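You operate a simulated robot arm through the tools that you are given. There is no shell and no other tool.

You are at the controls of a simulated robot arm. One attempt, no reset.

Task
Change the cracked grey pad in the holder for the white one.
Fine: loosen the wing nut, drop the old pad in the WORN tray, push the new one home, then tighten the nut.

It is judged by the outcome, as a careful person would: the job done as asked, and still so three seconds after it is handed in. It fails if anything else is knocked over, pushed out of place, dropped, spilled or broken.

Robot
A 6-joint arm with a two-finger parallel gripper, fixed in place. Base frame: the origin is on the floor under the middle of its stand, x ahead of it, y to its left, z up; the work surface is at about z = 0.86. Units: m, rad, N and s.
With the tool pointing down near the work surface it reaches from about 0.26 to 0.68 m from the base axis. Its first joint turns from -1.152 to 1.152 rad. Payload 2.9 kg.
Tool frame: the origin (TCP) lies between the finger pads and is the grasp point; the fingertips stand 0.03 m ahead of it; z points along the fingers, y is the line along which they close. Largest opening 0.11 m; finger width 0.02, thickness 0.01; the body of the gripper, 0.048 by 0.112 m, starts 0.055 m behind the TCP.
Orientation is that of the tool frame in the base frame, as [roll, pitch, yaw] about the fixed x, y, z axes, in that order (R = Rz(yaw) Ry(pitch) Rx(roll)). With the fingers straight down and closing along the base's y, the tool's x points along the base's -x, its y along +y and its z along -z.

Tools
- The arm moves only by the tool jog_arm. Its argument "plan" is a list of rows, each a list of 7 numbers: the shift along the base's x, y, z in m, then the turn, a rotation vector about the base's x, y, z in rad, then the finger opening in m, from 0 to 0.11. In form: [[x, y, z, rx, ry, rz, gripper], ...]. A call has 1 to 20 rows; each row shifts and turns the commanded pose from where the row before left it. Each row takes 0.2 s and may step no farther than 0.05 m and 0.15 rad from the row before; otherwise, or with a gripper value out of range, the whole call is refused. A pose out of reach is approached as far as the arm can. The call stops where the force on the tool passes 70 N (or 10 N more than at its start, if that is more) or the arm is blocked; 0.2 s more then pass. The fingers move at their own pace (about 0.108 m/s each) and stop on an object; they squeeze with about 21 N. The grip force told is the motor's: it shows also when the fingers shut on nothing. Time passes only in rows, and 0.2 s behind the last, so rows that do not move let the fingers close. It gives the time, the measured TCP pose, the force on the tool (base axes), the opening and the grip force at its end, in the units of the frame above (readings bear some noise), with the torque about the TCP (base axes, N m) and any sound that the robot's microphone picked up.
- Cameras (640 x 400 px; columns grow to the right, rows downward): "scene" is fixed at [0.1047, 0.4803, 1.3793]; the picture's right is [-0.22, -0.98, 0.00], its down [-0.61, 0.13, -0.78] and it looks along [0.76, -0.17, -0.62] (base axes); focal length 326 px, centre (320, 200). "wrist" rides on the gripper at [0.072, 0.017, -0.103] in the tool frame; the picture's right is [-0.23, 0.97, 0.00], its down [-0.76, -0.18, -0.62] and it looks along [-0.61, -0.14, 0.78] (tool axes); focal length 222 px, centre (320, 200). There is no depth. A picture from a camera that has moved, and an enlarged one, comes with that camera's place and axes in the base frame and with its lens.
- capture(camera): a new picture of that camera. The clock stands still meanwhile.
- close_up(camera, box): a new picture of the part [left, top, right, bottom] of that camera's present view, enlarged. The clock stands still meanwhile.
- sign_off(): hands the job in; it is judged then, once.

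Nothing tells you positions but the pictures and the camera data. Unless the task says otherwise, let go and move clear before handing in.

The tools are called after "Emit:" as name(argument=value, ...) on one line, values as JSON. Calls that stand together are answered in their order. jog_arm: Moves the arm, as the interface text tells. Its arguments: {"type":"object","properties":{"plan":{"type":"array","items":{"type":"array","items":{"type":"number"}}}},"required":["plan"]} The other tools are called the same way: capture (camera) takes a picture; close_up (camera, box) takes an enlarged picture of a part of a camera's view; sign_off () hands the job in.

At the start:

```text
t: 0.0
tool_pos: [0.378, 0.3344, 1.1443]
tool_rot: [-3.14, -0.001, -3.142]
contact_force: [0.2, -0.7, 0.3]
torque: [-0.02, -0.01, 0.01]
gripper_width: 0.11
finger_force: 0.0
```

scene: 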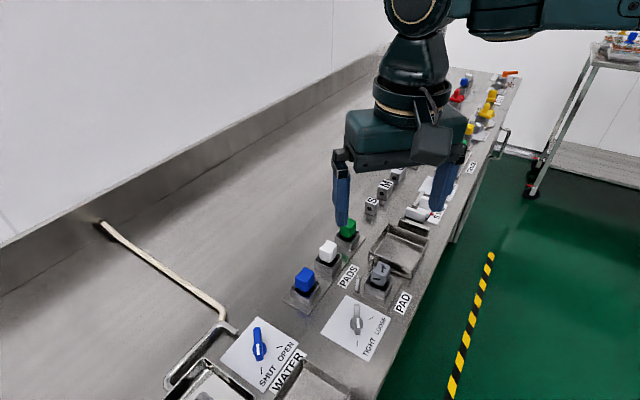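
wrist: 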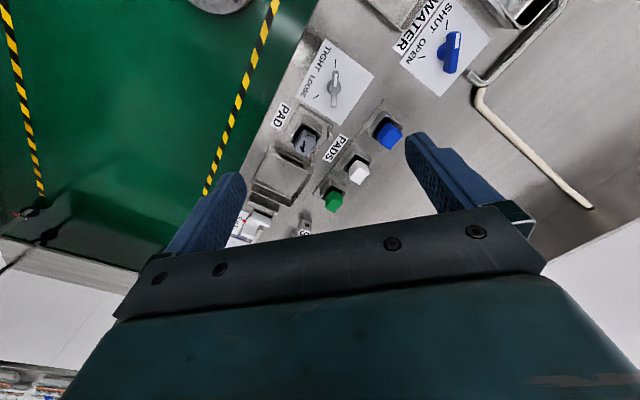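

I see a bench with a grey pad in a holder labelled PAD, a wing nut on a TIGHT/LOOSE plate, three new pads (blue, white, green) labelled PADS, and trays. I'll take closer pictures first to locate everything.

Emit:
close_up(camera="scene", box=[270, 200, 450, 370])

Emit:
close_up(camera="scene", box=[340, 130, 500, 280])

Emit:
close_up(camera="wrist", box=[220, 40, 420, 250])

Emit:
close_up(camera="scene", box=[160, 280, 420, 400])

```text
2.35 times, centred on (360, 285) of scene
camera zoom: at [0.1047, 0.4803, 1.3793], right [-0.22, -0.98, 0.0], down [-0.61, 0.13, -0.78], along [0.76, -0.17, -0.62], focal length 768 px, centre (226, 0)
```

zoom: 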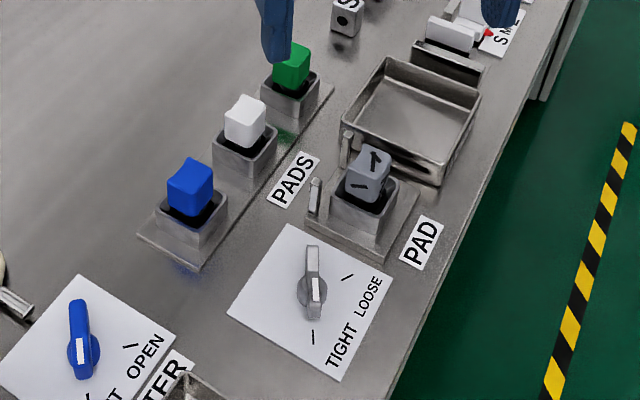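

```text
2.67 times, centred on (420, 205) of scene
camera zoom: at [0.1047, 0.4803, 1.3793], right [-0.22, -0.98, 0.0], down [-0.61, 0.13, -0.78], along [0.76, -0.17, -0.62], focal length 870 px, centre (53, 187)
```

zoom: 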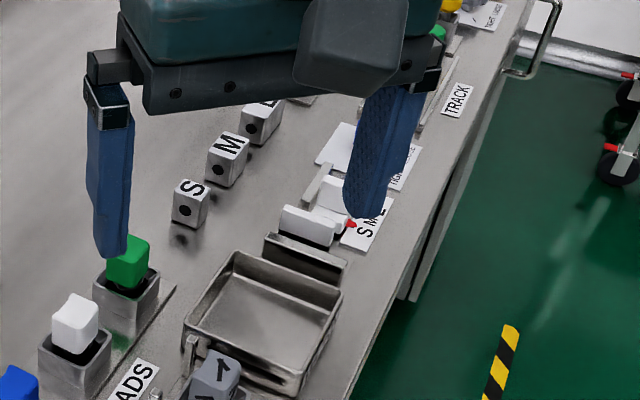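

```text
1.90 times, centred on (320, 145) of wrist
camera zoom: at [0.3058, 0.3507, 1.2479], right [0.23, 0.97, 0.0], down [0.76, -0.18, 0.62], along [0.61, -0.14, -0.78], focal length 423 px, centre (320, 305)
```

zoom: 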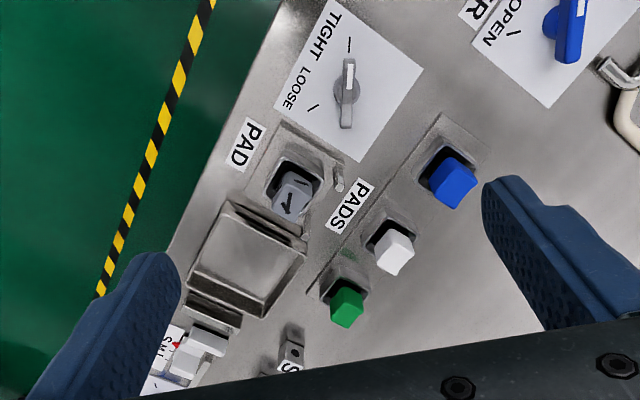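

```text
2.46 times, centred on (290, 340) of scene
camera zoom: at [0.1047, 0.4803, 1.3793], right [-0.22, -0.98, 0.0], down [-0.61, 0.13, -0.78], along [0.76, -0.17, -0.62], focal length 803 px, centre (394, -145)
```

zoom: 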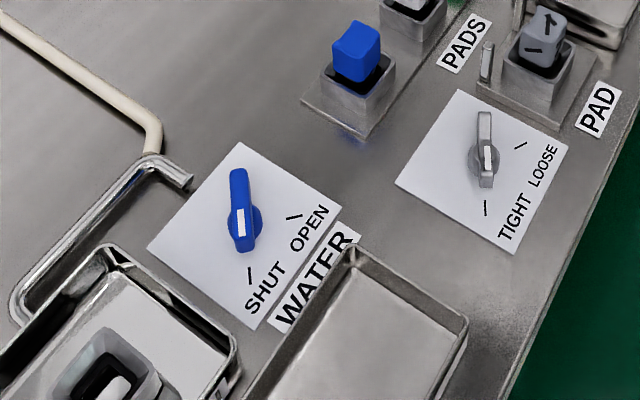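

The grey pad sits near (0.433, 0.298) and the wing nut near (0.383, 0.354), pointing at TIGHT. I need closer views of the nut, the holder, the tray labels and the rest of the bench before moving.

Emit:
close_up(camera="scene", box=[325, 285, 405, 365])

Emit:
close_up(camera="scene", box=[340, 210, 440, 310])

Emit:
close_up(camera="wrist", box=[290, 50, 390, 130])

Emit:
close_up(camera="wrist", box=[230, 110, 370, 240])

Emit:
close_up(camera="scene", box=[430, 60, 530, 220])

Emit:
close_up(camera="scene", box=[270, 200, 370, 320])

```text
5.00 times, centred on (365, 325) of scene
camera zoom: at [0.1047, 0.4803, 1.3793], right [-0.22, -0.98, 0.0], down [-0.61, 0.13, -0.78], along [0.76, -0.17, -0.62], focal length 1631 px, centre (95, -425)
```

zoom: 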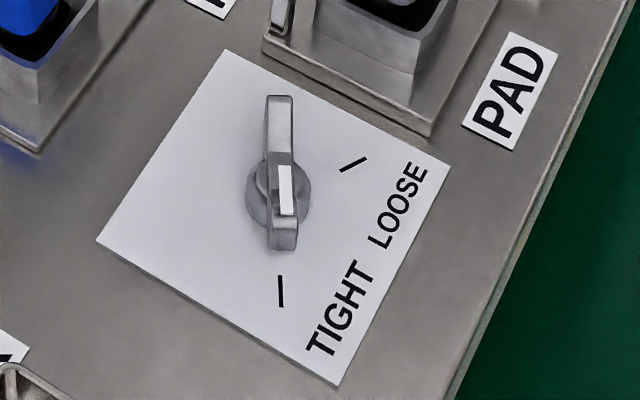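

```text
4.00 times, centred on (390, 260) of scene
camera zoom: at [0.1047, 0.4803, 1.3793], right [-0.22, -0.98, 0.0], down [-0.61, 0.13, -0.78], along [0.76, -0.17, -0.62], focal length 1305 px, centre (40, -40)
```

zoom: 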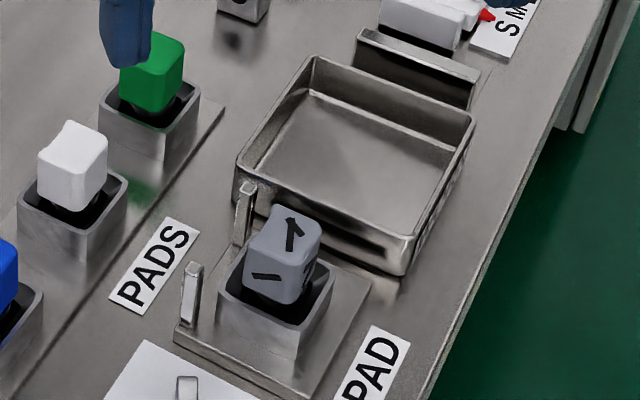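

```text
5.00 times, centred on (340, 90) of wrist
camera zoom: at [0.3058, 0.3507, 1.2479], right [0.23, 0.97, 0.0], down [0.76, -0.18, 0.62], along [0.61, -0.14, -0.78], focal length 1111 px, centre (220, 750)
```

zoom: 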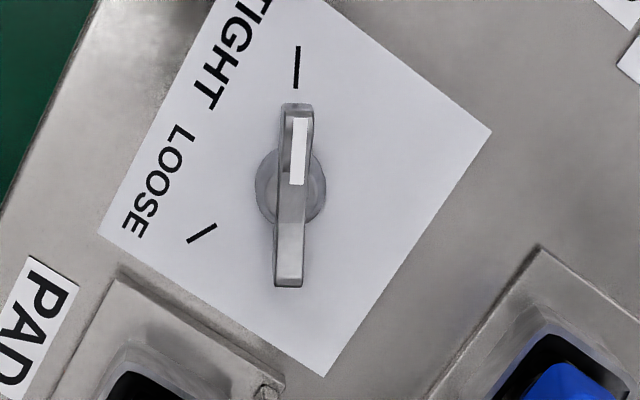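

```text
3.08 times, centred on (300, 175) of wrist
camera zoom: at [0.3058, 0.3507, 1.2479], right [0.23, 0.97, 0.0], down [0.76, -0.18, 0.62], along [0.61, -0.14, -0.78], focal length 684 px, centre (382, 277)
```

zoom: 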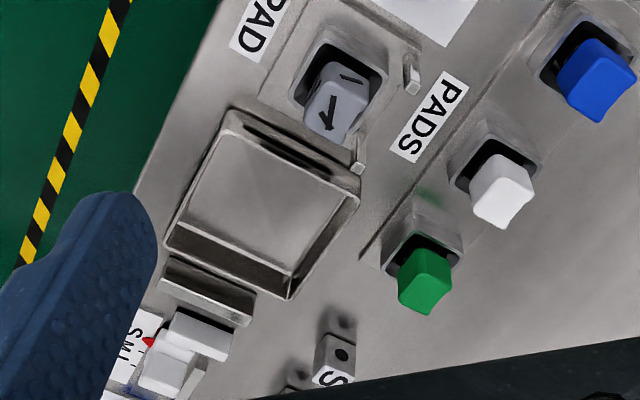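

```text
2.50 times, centred on (480, 140) of scene
camera zoom: at [0.1047, 0.4803, 1.3793], right [-0.22, -0.98, 0.0], down [-0.61, 0.13, -0.78], along [0.76, -0.17, -0.62], focal length 816 px, centre (-80, 350)
```

zoom: 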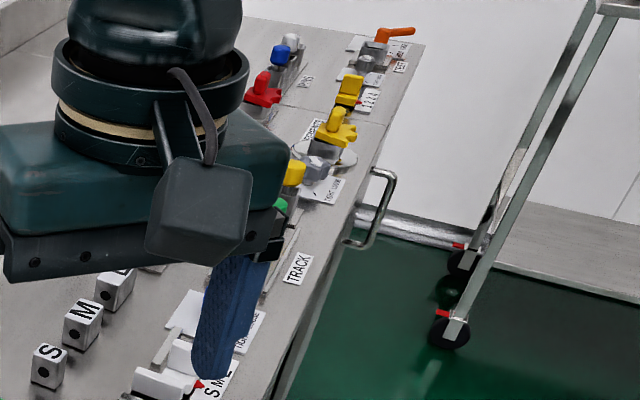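

```text
3.33 times, centred on (320, 260) of scene
camera zoom: at [0.1047, 0.4803, 1.3793], right [-0.22, -0.98, 0.0], down [-0.61, 0.13, -0.78], along [0.76, -0.17, -0.62], focal length 1088 px, centre (320, 0)
```

zoom: 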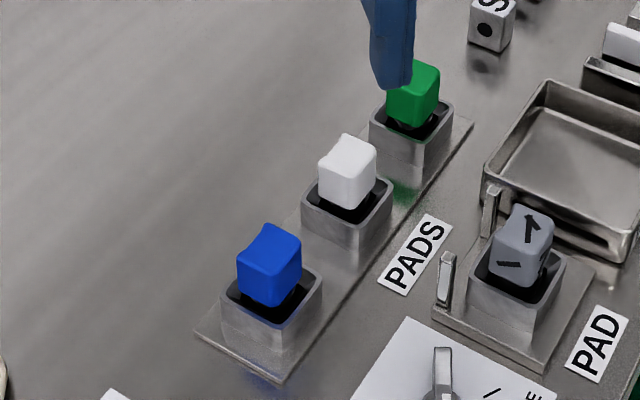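

The bench and its fixtures are turned 45° to the base frame: TIGHT is at about 165° and LOOSE at about 285°, so loosening is a 120° counter-clockwise turn. I'll back off and lower a little, clear of everything, so the wrist camera gets a closer view of the holder and nut.

Emit:
jog_arm(plan=[[-0.02, 0, -0.035, 0, 0, 0, 0.11], [-0.02, 0, -0.035, 0, 0, 0, 0.11], [-0.02, 0, -0.035, 0, 0, 0, 0.11], [0, 0, 0, 0, 0, 0, 0.11]])

Emit:
capture(camera="wrist")

Emit:
capture(camera="scene")

```text
t: 1.0
tool_pos: [0.3184, 0.3348, 1.0399]
tool_rot: [3.141, -0.001, -3.141]
contact_force: [-0.2, 1.2, -0.7]
torque: [0.01, 0.0, -0.01]
gripper_width: 0.1098
finger_force: 0.0
```

```text
taken
camera wrist: at [0.2455, 0.3505, 1.1431], right [0.23, 0.97, 0.0], down [0.76, -0.18, 0.62], along [0.61, -0.14, -0.78], focal length 222 px, centre (320, 200)
```

wrist: 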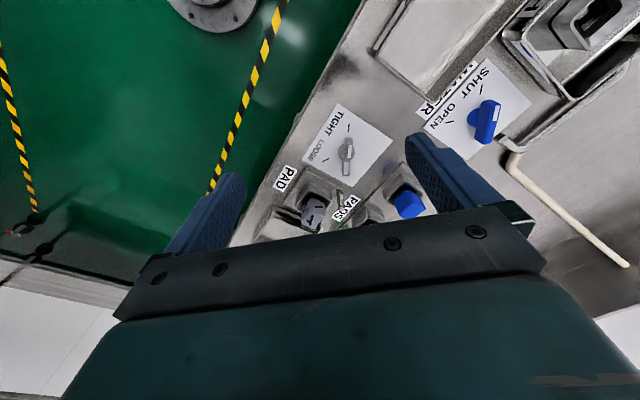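

```text
taken
```

scene: 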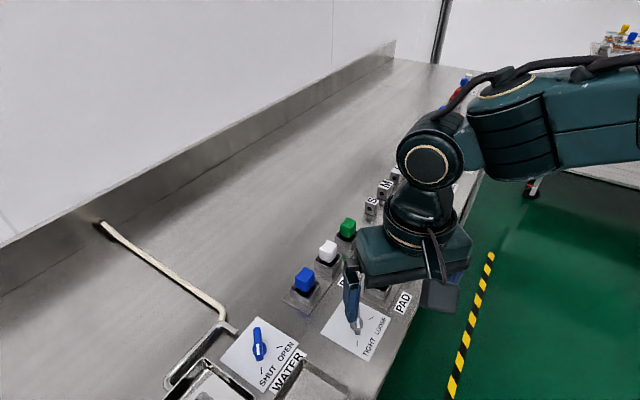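

The nut is clearly in the wrist view while the holder is partly hidden by the gripper. I'll enlarge the nut here.

Emit:
close_up(camera="wrist", box=[300, 95, 400, 195])

Emit:
close_up(camera="wrist", box=[240, 150, 440, 250])

Emit:
close_up(camera="wrist", box=[370, 0, 600, 160])

```text
4.00 times, centred on (350, 145) of wrist
camera zoom: at [0.2455, 0.3505, 1.1431], right [0.23, 0.97, 0.0], down [0.76, -0.18, 0.62], along [0.61, -0.14, -0.78], focal length 888 px, centre (200, 420)
```

zoom: 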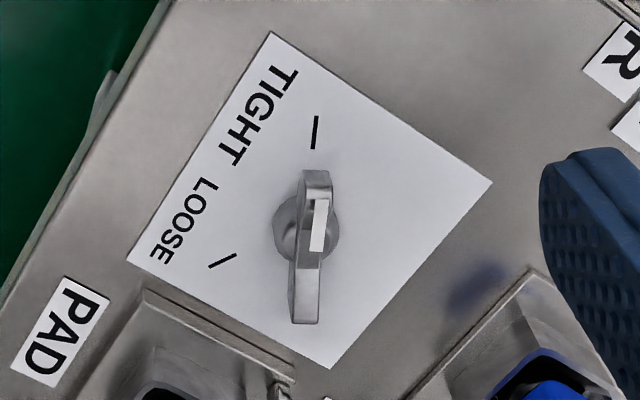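

```text
3.20 times, centred on (340, 200) of wrist
camera zoom: at [0.2455, 0.3505, 1.1431], right [0.23, 0.97, 0.0], down [0.76, -0.18, 0.62], along [0.61, -0.14, -0.78], focal length 711 px, centre (256, 200)
```

zoom: 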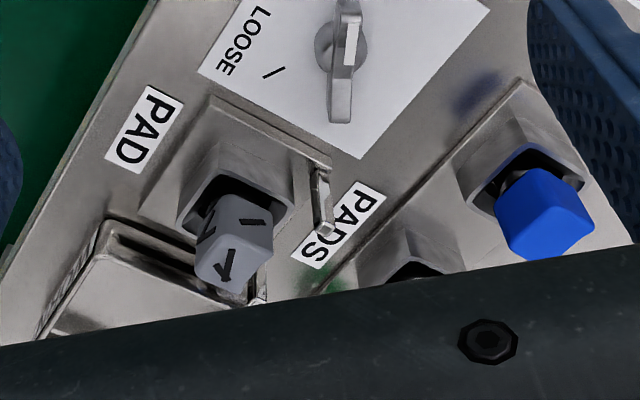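

```text
2.50 times, centred on (485, 80) of wrist
camera zoom: at [0.2455, 0.3505, 1.1431], right [0.23, 0.97, 0.0], down [0.76, -0.18, 0.62], along [0.61, -0.14, -0.78], focal length 555 px, centre (-92, 500)
```

zoom: 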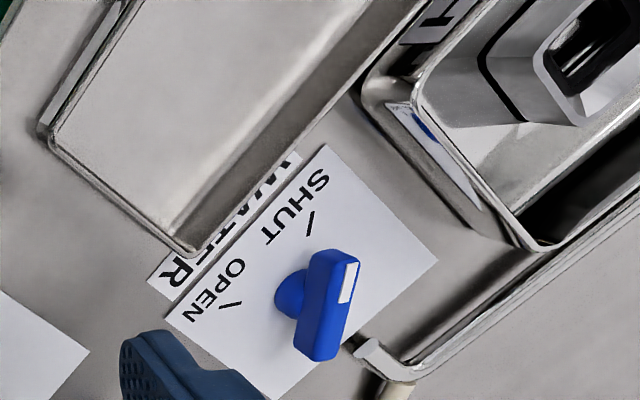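

The nut's centre comes out at about (0.388, 0.354), with its top near z = 0.89 and a handle roughly 9 mm wide. Next I'll move, still high, with the tool turned +45° to the bench direction, to view the holder and tray from the front.

Emit:
jog_arm(plan=[[0.0086, -0.015, 0.0034, 0, 0, 0.1309, 0.11], [0.0086, -0.015, 0.0034, 0, 0, 0.1309, 0.11], [0.0086, -0.015, 0.0034, 0, 0, 0.1309, 0.11], [0.0086, -0.015, 0.0034, 0, 0, 0.1309, 0.11], [0.0086, -0.015, 0.0034, 0, 0, 0.1309, 0.11], [0.0086, -0.015, 0.0034, 0, 0, 0.1309, 0.11], [0, 0, 0, 0, 0, 0, 0.11]])

Emit:
capture(camera="wrist")

Emit:
capture(camera="scene")

```text
t: 2.6
tool_pos: [0.3699, 0.2441, 1.0602]
tool_rot: [-3.141, 0.0, -2.355]
contact_force: [0.4, -0.5, 1.2]
torque: [0.0, -0.02, -0.01]
gripper_width: 0.1101
finger_force: 0.1
```

```text
taken
camera wrist: at [0.3061, 0.2039, 1.1632], right [-0.53, 0.85, 0.0], down [0.66, 0.41, 0.62], along [0.53, 0.33, -0.78], focal length 222 px, centre (320, 200)
```

wrist: 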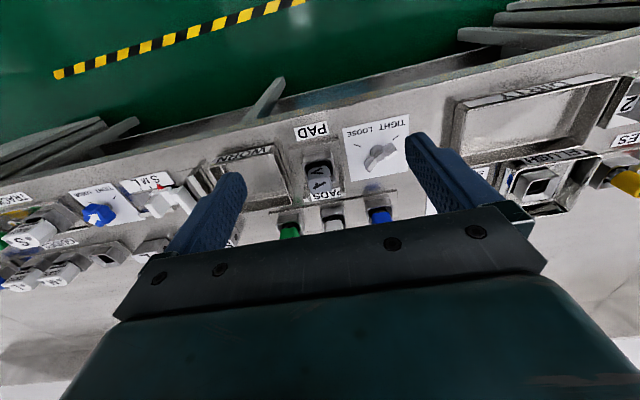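

```text
taken
```

scene: 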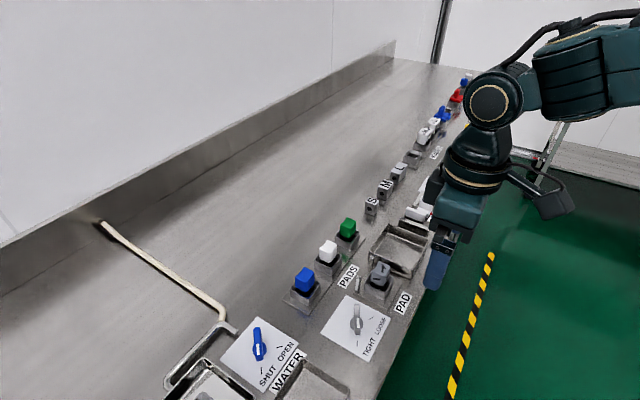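

The tray beside the holder reads WORN on its front side. Now I'll take close-ups of the holder, tray and pads from both cameras.

Emit:
close_up(camera="wrist", box=[200, 110, 360, 210])

Emit:
close_up(camera="wrist", box=[265, 130, 365, 205])

Emit:
close_up(camera="scene", box=[345, 250, 415, 310])

Emit:
close_up(camera="scene", box=[280, 205, 370, 315])

Emit:
close_up(camera="scene", box=[350, 200, 450, 290])

Emit:
close_up(camera="wrist", box=[260, 160, 420, 250])

```text
4.00 times, centred on (280, 160) of wrist
camera zoom: at [0.3061, 0.2039, 1.1632], right [-0.53, 0.85, 0.0], down [0.66, 0.41, 0.62], along [0.53, 0.33, -0.78], focal length 888 px, centre (480, 360)
```

zoom: 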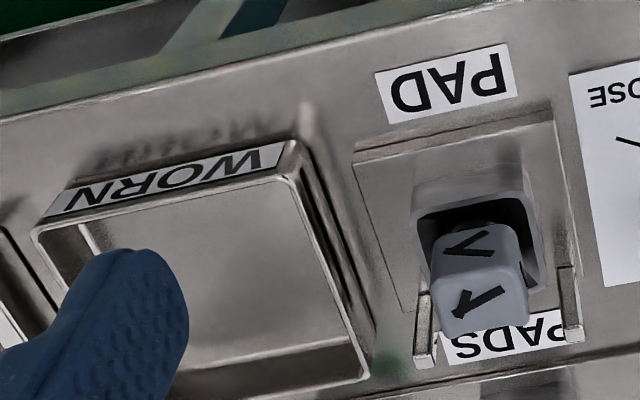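

```text
5.33 times, centred on (315, 168) of wrist
camera zoom: at [0.3061, 0.2039, 1.1632], right [-0.53, 0.85, 0.0], down [0.66, 0.41, 0.62], along [0.53, 0.33, -0.78], focal length 1185 px, centre (347, 373)
```

zoom: 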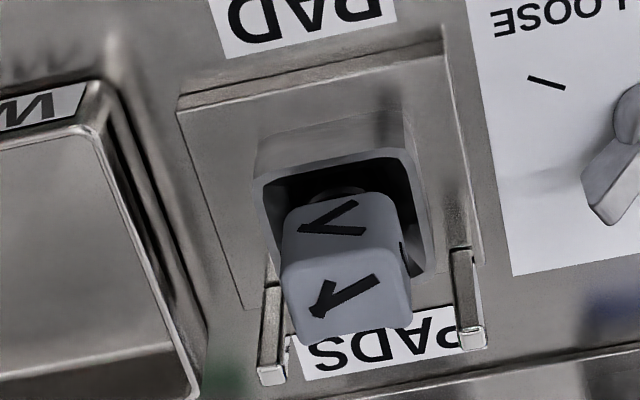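

```text
6.67 times, centred on (380, 280) of scene
camera zoom: at [0.1047, 0.4803, 1.3793], right [-0.22, -0.98, 0.0], down [-0.61, 0.13, -0.78], along [0.76, -0.17, -0.62], focal length 2175 px, centre (-80, -333)
```

zoom: 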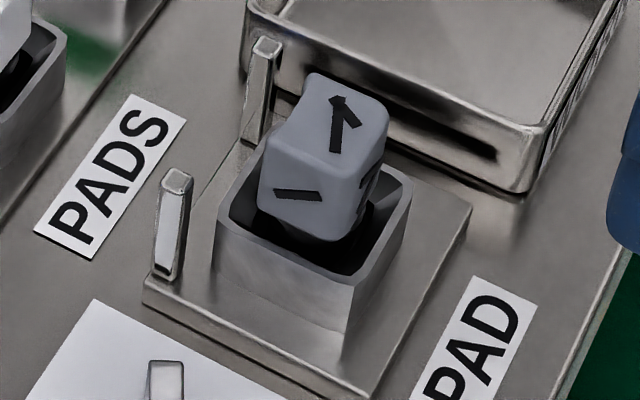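

```text
3.64 times, centred on (325, 260) of scene
camera zoom: at [0.1047, 0.4803, 1.3793], right [-0.22, -0.98, 0.0], down [-0.61, 0.13, -0.78], along [0.76, -0.17, -0.62], focal length 1186 px, centre (302, -18)
```

zoom: 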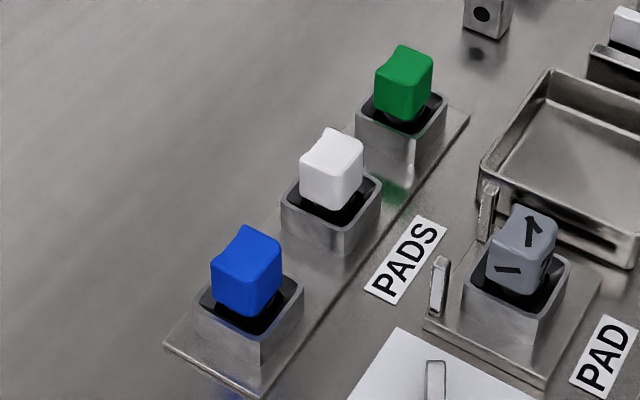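

```text
4.44 times, centred on (400, 245) of scene
camera zoom: at [0.1047, 0.4803, 1.3793], right [-0.22, -0.98, 0.0], down [-0.61, 0.13, -0.78], along [0.76, -0.17, -0.62], focal length 1450 px, centre (-36, 0)
```

zoom: 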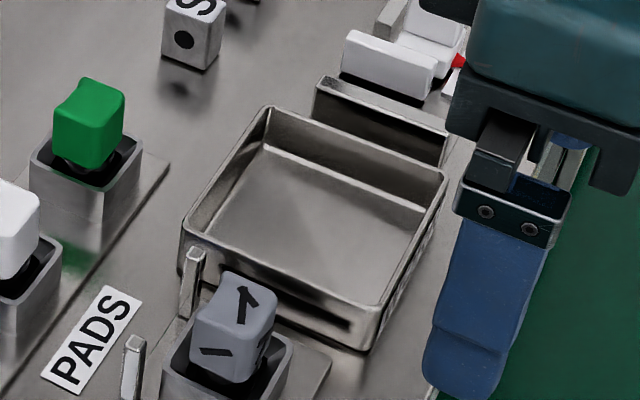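

```text
4.00 times, centred on (340, 205) of wrist
camera zoom: at [0.3061, 0.2039, 1.1632], right [-0.53, 0.85, 0.0], down [0.66, 0.41, 0.62], along [0.53, 0.33, -0.78], focal length 888 px, centre (240, 180)
```

zoom: 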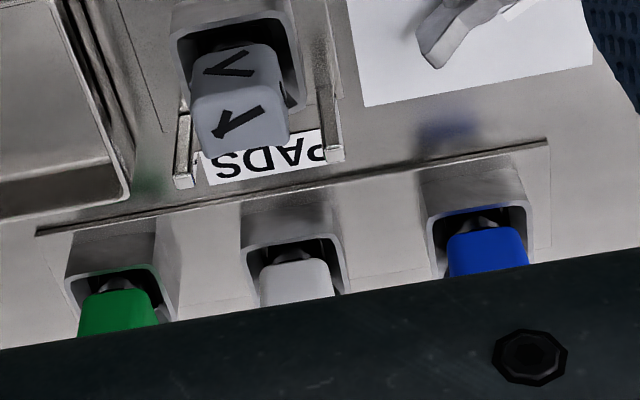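

I now have the layout. In bench coordinates (along the bench, away from its edge):
- **Nut:** about (0.024, 0.525)
- **Grey pad:** about (0.111, 0.525), top at z ≈ 0.924, cup rim at z ≈ 0.892
- **White pad:** about (0.107, 0.632)
- **WORN tray:** centre about (0.211, 0.525)

Next I'll go above the nut, still high, with the fingers turned to straddle its handle.

Emit:
jog_arm(plan=[[0.0023, 0.0137, 0, 0, 0, -0.1309, 0.06], [0.0023, 0.0137, 0, 0, 0, -0.1309, 0.06], [0.0023, 0.0137, 0, 0, 0, -0.1309, 0.06], [0.0023, 0.0137, 0, 0, 0, -0.1309, 0.06], [0.0023, 0.0137, 0, 0, 0, -0.1309, 0.06], [0.0023, 0.0137, 0, 0, 0, -0.1309, 0.06], [0.0023, 0.0137, 0, 0, 0, -0.1309, 0.06], [0.0023, 0.0137, 0, 0, 0, -0.1309, 0.06], [0, 0, -0.03, 0, 0, 0, 0.06], [0, 0, -0.03, 0, 0, 0, 0.06], [0, 0, 0, 0, 0, 0, 0.06]])

Emit:
capture(camera="wrist")

Emit:
capture(camera="scene")

```text
t: 5.0
tool_pos: [0.3881, 0.354, 1.0024]
tool_rot: [3.141, -0.001, 2.879]
contact_force: [0.4, 0.4, 0.7]
torque: [0.03, 0.05, -0.04]
gripper_width: 0.0602
finger_force: 0.1
```

```text
taken
camera wrist: at [0.3224, 0.3887, 1.1043], right [0.47, 0.88, 0.0], down [0.69, -0.37, 0.62], along [0.55, -0.29, -0.78], focal length 222 px, centre (320, 200)
```

wrist: 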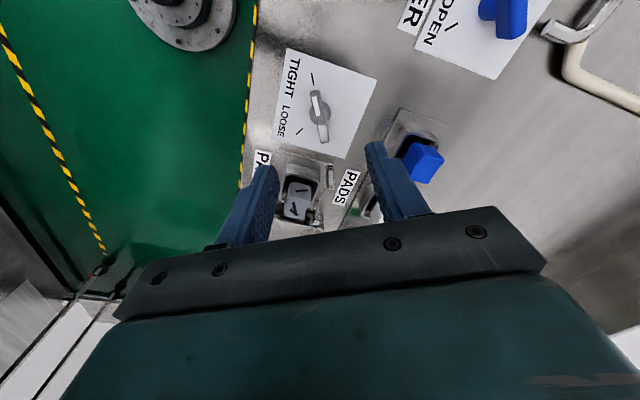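

```text
taken
```

scene: 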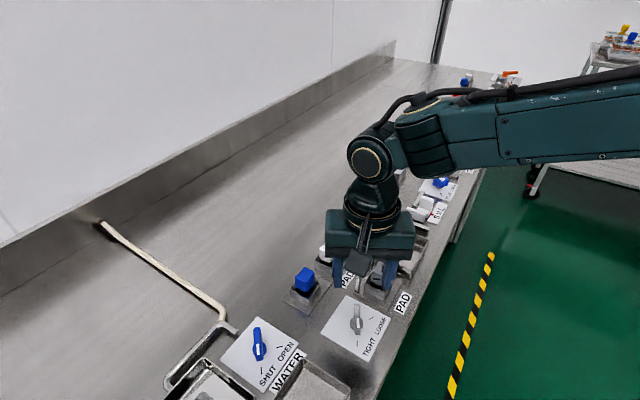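

Emit:
close_up(camera="wrist", box=[270, 60, 370, 150])

Emit:
close_up(camera="scene", box=[320, 240, 420, 340])

```text
4.44 times, centred on (320, 105) of wrist
camera zoom: at [0.3224, 0.3887, 1.1043], right [0.47, 0.88, 0.0], down [0.69, -0.37, 0.62], along [0.55, -0.29, -0.78], focal length 987 px, centre (320, 622)
```

zoom: 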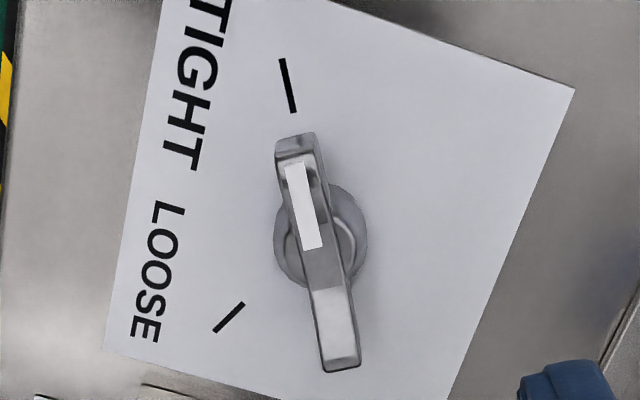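

```text
4.00 times, centred on (370, 290) of scene
camera zoom: at [0.1047, 0.4803, 1.3793], right [-0.22, -0.98, 0.0], down [-0.61, 0.13, -0.78], along [0.76, -0.17, -0.62], focal length 1305 px, centre (120, -160)
```

zoom: 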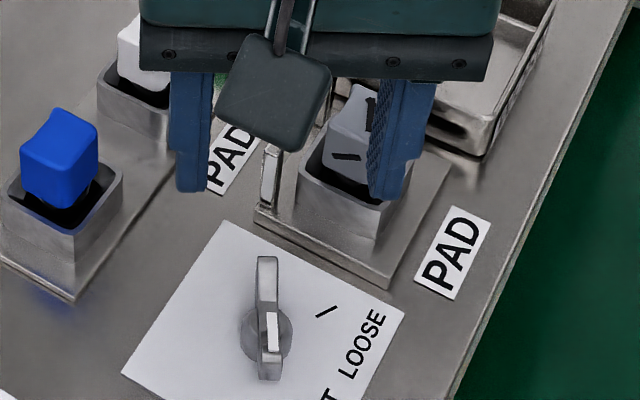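

The handle is centred under the gripper and lines up with the closing direction. I'll lower until the fingertips are about halfway down the handle bar, above the hub disc, and check before closing.

Emit:
jog_arm(plan=[[-0.0005, 0.0003, -0.03, 0, 0, 0, 0.04], [0, 0, -0.03, 0, 0, 0, 0.04], [0, 0, -0.02, 0, 0, 0, 0.04], [0, 0, -0.0135, 0, 0, 0, 0.04], [0, 0, 0, 0, 0, 0, 0.04]])

Emit:
close_up(camera="scene", box=[320, 270, 420, 370])

Emit:
capture(camera="wrist")

```text
t: 6.2
tool_pos: [0.3875, 0.3539, 0.9056]
tool_rot: [-3.141, 0.0, 2.88]
contact_force: [-0.5, -0.5, -0.4]
torque: [0.0, 0.02, 0.0]
gripper_width: 0.04
finger_force: 0.0
```

```text
4.00 times, centred on (370, 320) of scene
camera zoom: at [0.1047, 0.4803, 1.3793], right [-0.22, -0.98, 0.0], down [-0.61, 0.13, -0.78], along [0.76, -0.17, -0.62], focal length 1305 px, centre (120, -280)
```

zoom: 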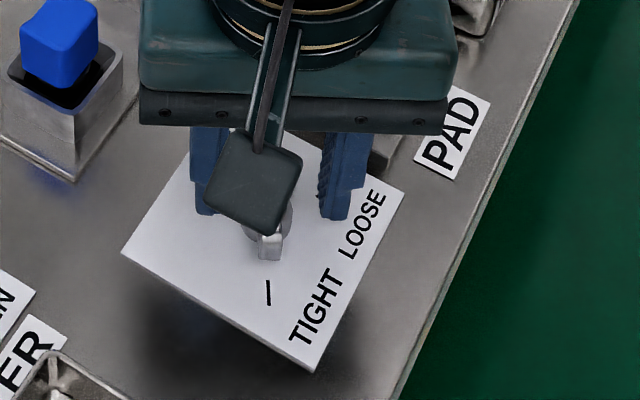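

```text
taken
camera wrist: at [0.322, 0.3881, 1.0092], right [0.47, 0.88, 0.0], down [0.69, -0.37, 0.62], along [0.55, -0.29, -0.78], focal length 222 px, centre (320, 200)
```

wrist: 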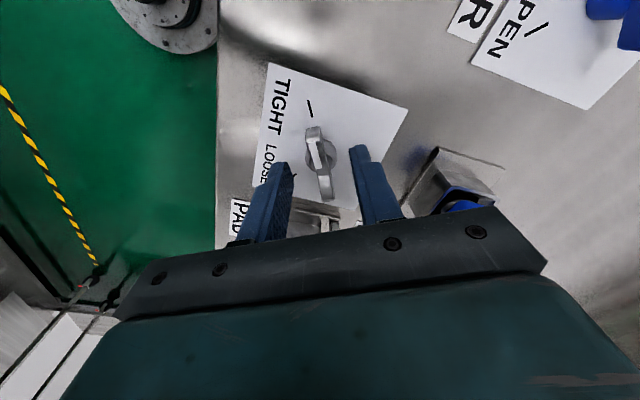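

Emit:
close_up(camera="wrist", box=[240, 100, 420, 230])

```text
3.08 times, centred on (330, 165) of wrist
camera zoom: at [0.322, 0.3881, 1.0092], right [0.47, 0.88, 0.0], down [0.69, -0.37, 0.62], along [0.55, -0.29, -0.78], focal length 684 px, centre (289, 308)
```

zoom: 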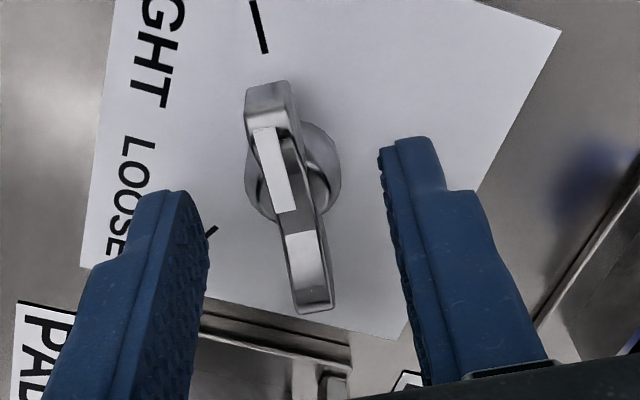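

The handle bar sits centred between the fingertips. I'll close on it.

Emit:
jog_arm(plan=[[0, 0, 0, 0, 0, 0, 0.0], [0, 0, 0, 0, 0, 0, 0.0], [0, 0, 0, 0, 0, 0, 0.0]])

Emit:
close_up(camera="wrist", box=[240, 100, 420, 230])

```text
t: 7.0
tool_pos: [0.3881, 0.354, 0.9051]
tool_rot: [3.141, 0.0, 2.881]
contact_force: [2.6, 10.2, -6.3]
torque: [0.26, -0.28, 0.0]
gripper_width: 0.0164
finger_force: 44.7
```

```text
3.08 times, centred on (330, 165) of wrist
camera zoom: at [0.3221, 0.3888, 1.0093], right [0.47, 0.88, 0.0], down [0.69, -0.37, 0.62], along [0.55, -0.29, -0.78], focal length 684 px, centre (289, 308)
```

zoom: 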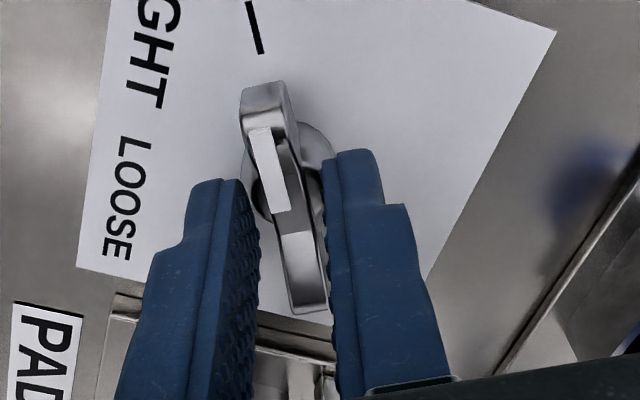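

The fingers stopped at 16 mm, most likely on the hub disc rather than the thin bar. I'll open a little, rise a few millimetres and close again on the bar only.

Emit:
jog_arm(plan=[[0, 0, 0, 0, 0, 0, 0.04], [0, 0, 0, 0, 0, 0, 0.04], [0, 0, 0.006, 0, 0, 0, 0.04], [0, 0, 0, 0, 0, 0, 0.0], [0, 0, 0, 0, 0, 0, 0.0], [0, 0, 0, 0, 0, 0, 0.0]])

Emit:
close_up(camera="wrist", box=[240, 100, 420, 230])

```text
t: 8.4
tool_pos: [0.3882, 0.3552, 0.9123]
tool_rot: [3.139, 0.0, 2.882]
contact_force: [3.2, 8.1, -3.0]
torque: [0.23, 0.22, -0.04]
gripper_width: 0.0087
finger_force: 44.7
```

```text
3.08 times, centred on (330, 165) of wrist
camera zoom: at [0.3221, 0.3888, 1.0158], right [0.47, 0.88, 0.0], down [0.69, -0.37, 0.62], along [0.55, -0.29, -0.78], focal length 684 px, centre (289, 308)
```

zoom: 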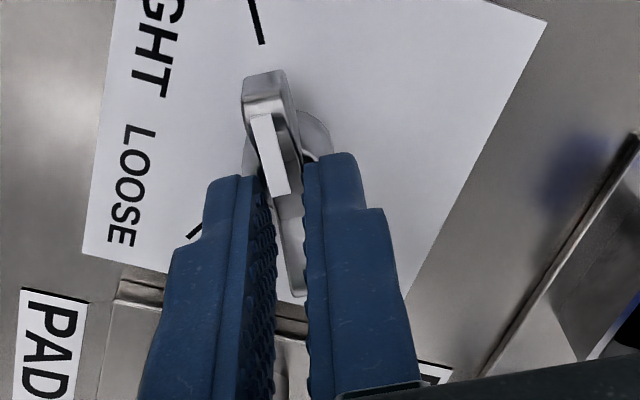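

Now the fingers hold the 8.7 mm bar. I'll ease the small sideways offset and start turning counter-clockwise, watching force and torque.

Emit:
jog_arm(plan=[[0.0003, 0.0011, 0, 0, 0, 0, 0.0], [0, 0, 0, 0, 0, 0.06, 0.0], [0, 0, 0, 0, 0, 0.07, 0.0], [0, 0, 0, 0, 0, 0.1, 0.0]])

Emit:
close_up(camera="wrist", box=[240, 60, 420, 230])

```text
t: 9.4
tool_pos: [0.3872, 0.355, 0.913]
tool_rot: [-3.14, -0.001, 3.109]
contact_force: [-2.6, -3.1, 2.2]
torque: [-0.07, -1.14, -0.02]
gripper_width: 0.009
finger_force: 45.1
```

```text
2.35 times, centred on (330, 145) of wrist
camera zoom: at [0.316, 0.3733, 1.0159], right [0.26, 0.97, 0.0], down [0.76, -0.2, 0.62], along [0.6, -0.16, -0.78], focal length 523 px, centre (296, 329)
```

zoom: 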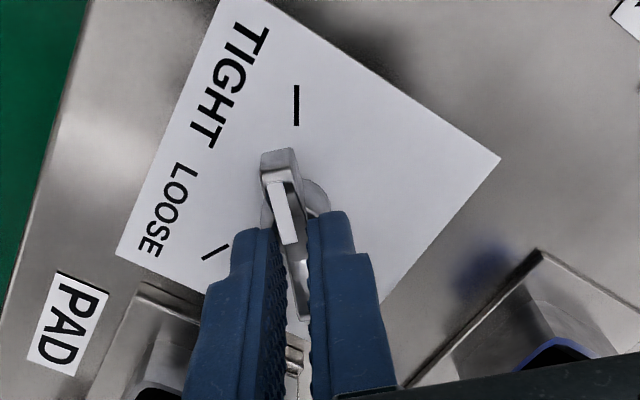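

The handle has turned about 13° with the gripper and the z-torque stays low. I'll continue in steps.

Emit:
jog_arm(plan=[[0, 0, 0, 0, 0, 0.1, 0.0], [0, 0, 0, 0, 0, 0.1, 0.0], [0, 0, 0, 0, 0, 0.1, 0.0], [0, 0, 0, 0, 0, 0.1, 0.0], [0, 0, 0, 0, 0, 0.1, 0.0]])

Emit:
close_up(camera="wrist", box=[240, 60, 420, 230])

```text
t: 10.6
tool_pos: [0.3882, 0.3546, 0.9131]
tool_rot: [3.14, -0.002, -2.669]
contact_force: [-3.5, -5.9, 0.5]
torque: [0.11, -0.35, -0.01]
gripper_width: 0.009
finger_force: 44.9
```

```text
2.35 times, centred on (330, 145) of wrist
camera zoom: at [0.3156, 0.3367, 1.0159], right [-0.24, 0.97, 0.0], down [0.76, 0.19, 0.62], along [0.6, 0.15, -0.78], focal length 523 px, centre (296, 329)
```

zoom: 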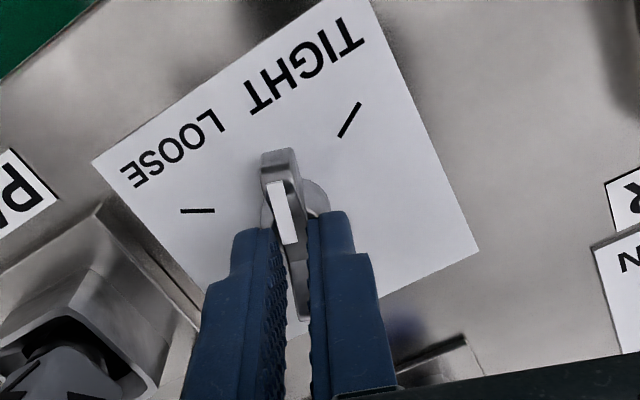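

Turned about 42° so far and the handle follows cleanly. I'll continue toward LOOSE.

Emit:
jog_arm(plan=[[0, 0, 0, 0, 0, 0.12, 0.0], [0, 0, 0, 0, 0, 0.12, 0.0], [0, 0, 0, 0, 0, 0.12, 0.0], [0, 0, 0, 0, 0, 0.12, 0.0], [0, 0, 0, 0, 0, 0.12, 0.0], [0, 0, 0, 0, 0, 0.12, 0.0], [0, 0, 0, 0, 0, 0.12, 0.0], [0, 0, 0, 0, 0, 0.12, 0.0], [0, 0, 0, 0, 0, 0.12, 0.0]])

Emit:
close_up(camera="wrist", box=[240, 60, 420, 230])

Emit:
capture(camera="scene")

```text
t: 12.6
tool_pos: [0.3874, 0.3562, 0.9124]
tool_rot: [3.141, 0.0, -1.59]
contact_force: [-9.6, -1.5, 0.2]
torque: [-1.4, 0.26, 0.03]
gripper_width: 0.0086
finger_force: 45.1
```

```text
2.35 times, centred on (330, 145) of wrist
camera zoom: at [0.3691, 0.2825, 1.0159], right [-0.97, 0.25, 0.0], down [0.19, 0.76, 0.62], along [0.15, 0.6, -0.78], focal length 523 px, centre (296, 329)
```

zoom: 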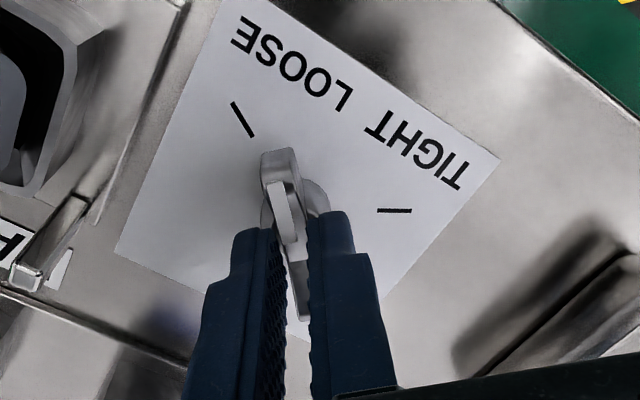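

```text
taken
```

scene: 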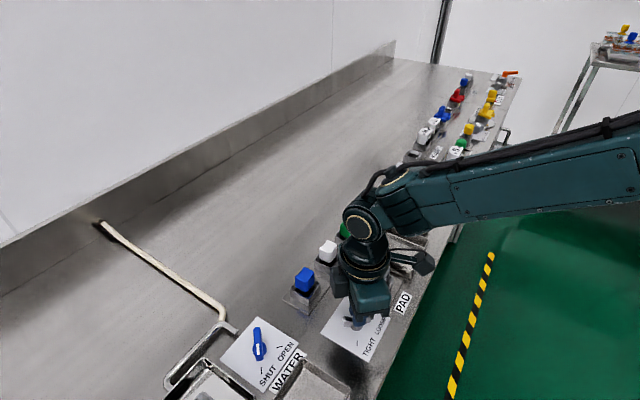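

About 104° done; 16° remain to the LOOSE mark. I'll finish in small steps.

Emit:
jog_arm(plan=[[0, 0, 0, 0, 0, 0.1, 0.0], [0, 0, 0, 0, 0, 0.1, 0.0], [0, 0, 0, 0, 0, 0.084, 0.0], [0, 0, 0, 0, 0, 0, 0.0]])

Emit:
close_up(camera="wrist", box=[240, 60, 420, 230])

```text
t: 13.6
tool_pos: [0.3864, 0.3555, 0.9129]
tool_rot: [3.14, -0.002, -1.307]
contact_force: [-15.8, -5.5, -1.1]
torque: [0.54, 0.48, -0.09]
gripper_width: 0.0089
finger_force: 44.8
```

```text
2.35 times, centred on (330, 145) of wrist
camera zoom: at [0.3899, 0.2803, 1.0159], right [-1.0, -0.03, 0.0], down [-0.03, 0.78, 0.62], along [-0.02, 0.62, -0.78], focal length 523 px, centre (296, 329)
```

zoom: 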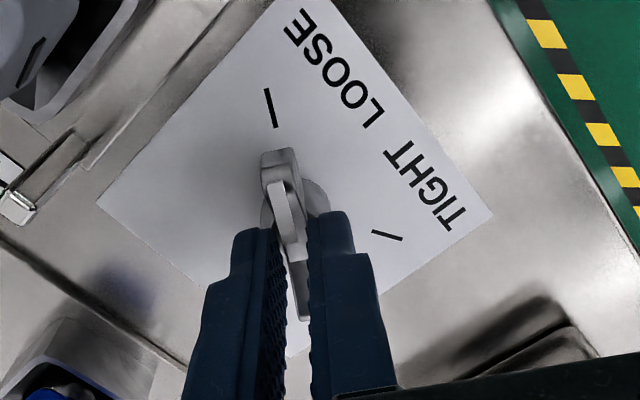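

The pointer now lines up with the LOOSE mark. I'll release the nut, rise, and move above the grey pad with the fingers closing along the bench direction.

Emit:
jog_arm(plan=[[0, 0, 0, 0, 0, 0, 0.04], [0, 0, 0, 0, 0, 0, 0.04], [0, 0, 0.03, 0, 0, 0, 0.05], [0, 0, 0.04, 0, 0, 0, 0.06], [0, 0, 0.03, 0, 0, 0, 0.06], [0.00765, -0.0078, 0, 0, 0, -0.1309, 0.06], [0.00765, -0.0078, 0, 0, 0, -0.1309, 0.06], [0.00765, -0.0078, 0, 0, 0, -0.1309, 0.06], [0.00765, -0.0078, 0, 0, 0, -0.1309, 0.06], [0.00765, -0.0078, 0, 0, 0, -0.1309, 0.06], [0.00765, -0.0078, 0, 0, 0, -0.1309, 0.06], [0.00765, -0.0078, 0, 0, 0, -0.1309, 0.06], [0.00765, -0.0078, 0, 0, 0, -0.1309, 0.06], [0, 0, 0, 0, 0, 0, 0.06]])

Emit:
capture(camera="wrist")

Emit:
close_up(camera="scene", box=[310, 240, 430, 370])

```text
t: 16.6
tool_pos: [0.4487, 0.2927, 1.0114]
tool_rot: [-3.14, 0.0, -2.358]
contact_force: [-1.0, 0.6, 0.6]
torque: [-0.02, 0.01, 0.0]
gripper_width: 0.0598
finger_force: 0.0
```

```text
taken
camera wrist: at [0.3853, 0.2531, 1.1158], right [-0.53, 0.85, 0.0], down [0.67, 0.41, 0.62], along [0.53, 0.33, -0.78], focal length 222 px, centre (320, 200)
```

wrist: 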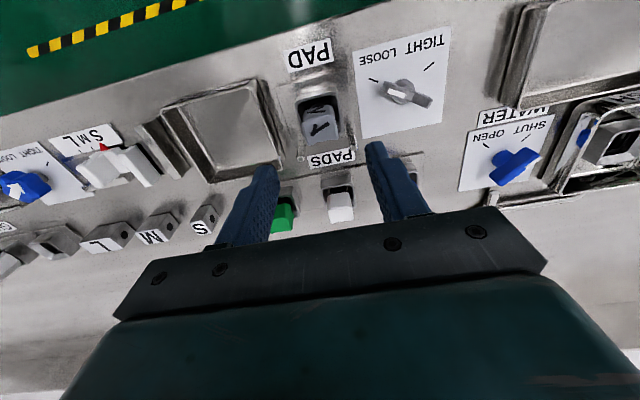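

```text
3.08 times, centred on (370, 305) of scene
camera zoom: at [0.1047, 0.4803, 1.3793], right [-0.22, -0.98, 0.0], down [-0.61, 0.13, -0.78], along [0.76, -0.17, -0.62], focal length 1004 px, centre (166, -123)
```

zoom: 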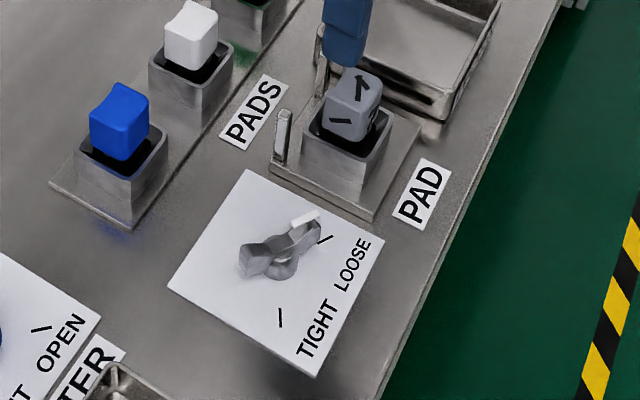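

The handle now points at LOOSE. I'll check the pad alignment under the gripper up close.

Emit:
close_up(camera="wrist", box=[250, 70, 410, 190])

Emit:
close_up(camera="wrist", box=[260, 150, 420, 240])

```text
3.33 times, centred on (330, 130) of wrist
camera zoom: at [0.3853, 0.2531, 1.1158], right [-0.53, 0.85, 0.0], down [0.67, 0.41, 0.62], along [0.53, 0.33, -0.78], focal length 740 px, centre (287, 433)
```

zoom: 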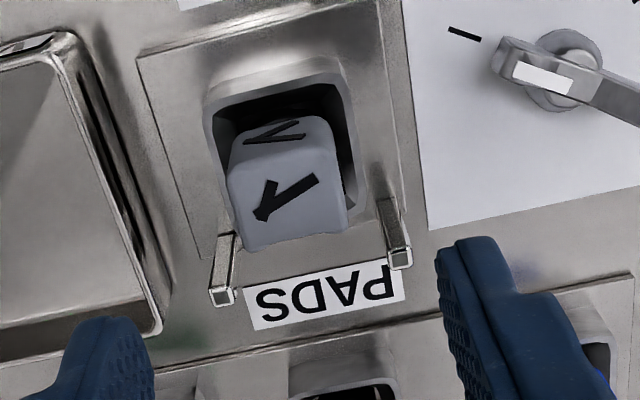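

```text
4.00 times, centred on (340, 195) of wrist
camera zoom: at [0.3853, 0.2531, 1.1158], right [-0.53, 0.85, 0.0], down [0.67, 0.41, 0.62], along [0.53, 0.33, -0.78], focal length 888 px, centre (240, 220)
```

zoom: 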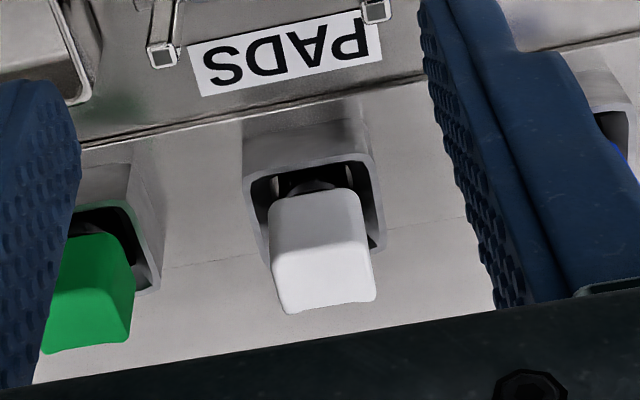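

The gripper is well centred over the grey pad. I'll lower so the fingertips stop just above the cup rim, then look before closing.

Emit:
jog_arm(plan=[[0, 0, -0.03, 0, 0, 0, 0.06], [0, 0, -0.03, 0, 0, 0, 0.055], [0, 0, -0.021, 0, 0, 0, 0.05], [0, 0, 0, 0, 0, 0, 0.05]])

Emit:
close_up(camera="wrist", box=[230, 90, 410, 220])

Emit:
close_up(camera="scene", box=[330, 220, 440, 320])

```text
t: 17.6
tool_pos: [0.4484, 0.2936, 0.931]
tool_rot: [-3.141, 0.0, -2.355]
contact_force: [0.3, 0.4, 0.2]
torque: [-0.02, -0.02, -0.01]
gripper_width: 0.0501
finger_force: 0.1
```

```text
3.08 times, centred on (320, 155) of wrist
camera zoom: at [0.3856, 0.2535, 1.0347], right [-0.53, 0.85, 0.0], down [0.66, 0.41, 0.62], along [0.53, 0.33, -0.78], focal length 684 px, centre (320, 338)
```

zoom: 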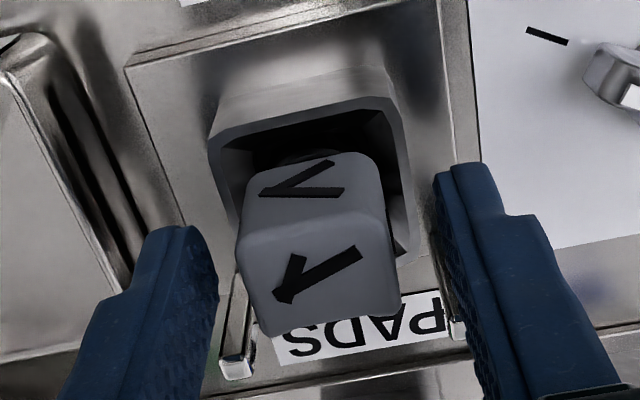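

```text
4.00 times, centred on (385, 270) of scene
camera zoom: at [0.1047, 0.4803, 1.3793], right [-0.22, -0.98, 0.0], down [-0.61, 0.13, -0.78], along [0.76, -0.17, -0.62], focal length 1305 px, centre (60, -80)
```

zoom: 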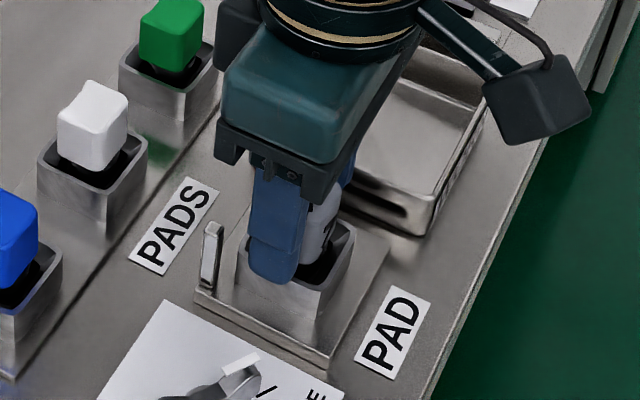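

The fingers straddle the pad just above the rim. Closing now.

Emit:
jog_arm(plan=[[0, 0, 0, 0, 0, 0, 0.0], [0, 0, 0, 0, 0, 0, 0.0], [0, 0, 0, 0, 0, 0, 0.0]])

Emit:
close_up(camera="wrist", box=[230, 90, 410, 220])

```text
t: 18.4
tool_pos: [0.4493, 0.2937, 0.9311]
tool_rot: [-3.142, 0.0, -2.357]
contact_force: [1.6, -0.5, -1.6]
torque: [0.0, -0.07, 0.0]
gripper_width: 0.0292
finger_force: 20.9
```

```text
3.08 times, centred on (320, 155) of wrist
camera zoom: at [0.3857, 0.2534, 1.0348], right [-0.53, 0.85, 0.0], down [0.66, 0.41, 0.62], along [0.53, 0.33, -0.78], focal length 684 px, centre (320, 338)
```

zoom: 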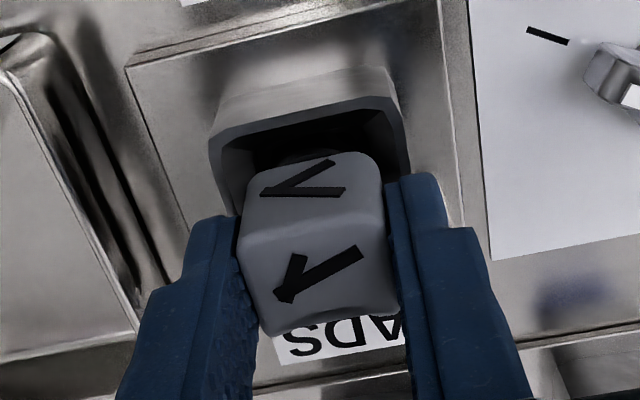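

The pad is held at 29 mm width with little side force. I'll lift slowly and watch the force.

Emit:
jog_arm(plan=[[0, 0, 0.005, 0, 0, 0, 0.0], [0, 0, 0.005, 0, 0, 0, 0.0], [0, 0, 0.005, 0, 0, 0, 0.0], [0, 0, 0.005, 0, 0, 0, 0.0]])

Emit:
close_up(camera="wrist", box=[230, 90, 410, 220])

Emit:
close_up(camera="scene", box=[330, 220, 440, 320])

```text
t: 19.4
tool_pos: [0.4479, 0.2943, 0.9509]
tool_rot: [3.141, 0.0, -2.356]
contact_force: [0.3, -0.2, -0.5]
torque: [0.01, 0.01, 0.04]
gripper_width: 0.0292
finger_force: 21.1
```

```text
3.08 times, centred on (320, 155) of wrist
camera zoom: at [0.3855, 0.2537, 1.0547], right [-0.53, 0.85, 0.0], down [0.66, 0.41, 0.62], along [0.53, 0.33, -0.78], focal length 684 px, centre (320, 338)
```

zoom: 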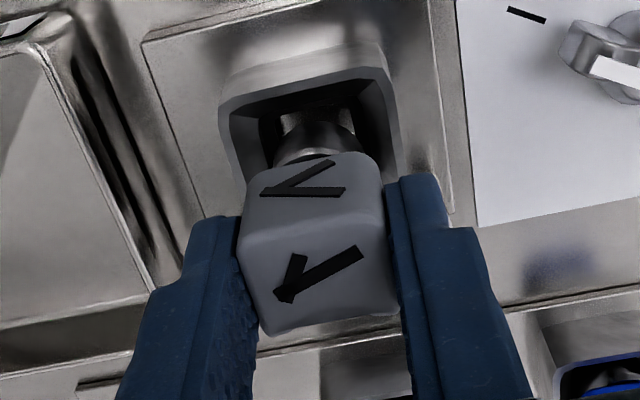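

```text
4.00 times, centred on (385, 270) of scene
camera zoom: at [0.1047, 0.4803, 1.3793], right [-0.22, -0.98, 0.0], down [-0.61, 0.13, -0.78], along [0.76, -0.17, -0.62], focal length 1305 px, centre (60, -80)
```

zoom: 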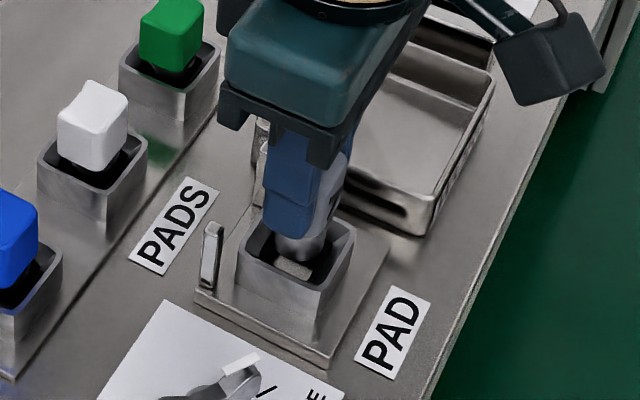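

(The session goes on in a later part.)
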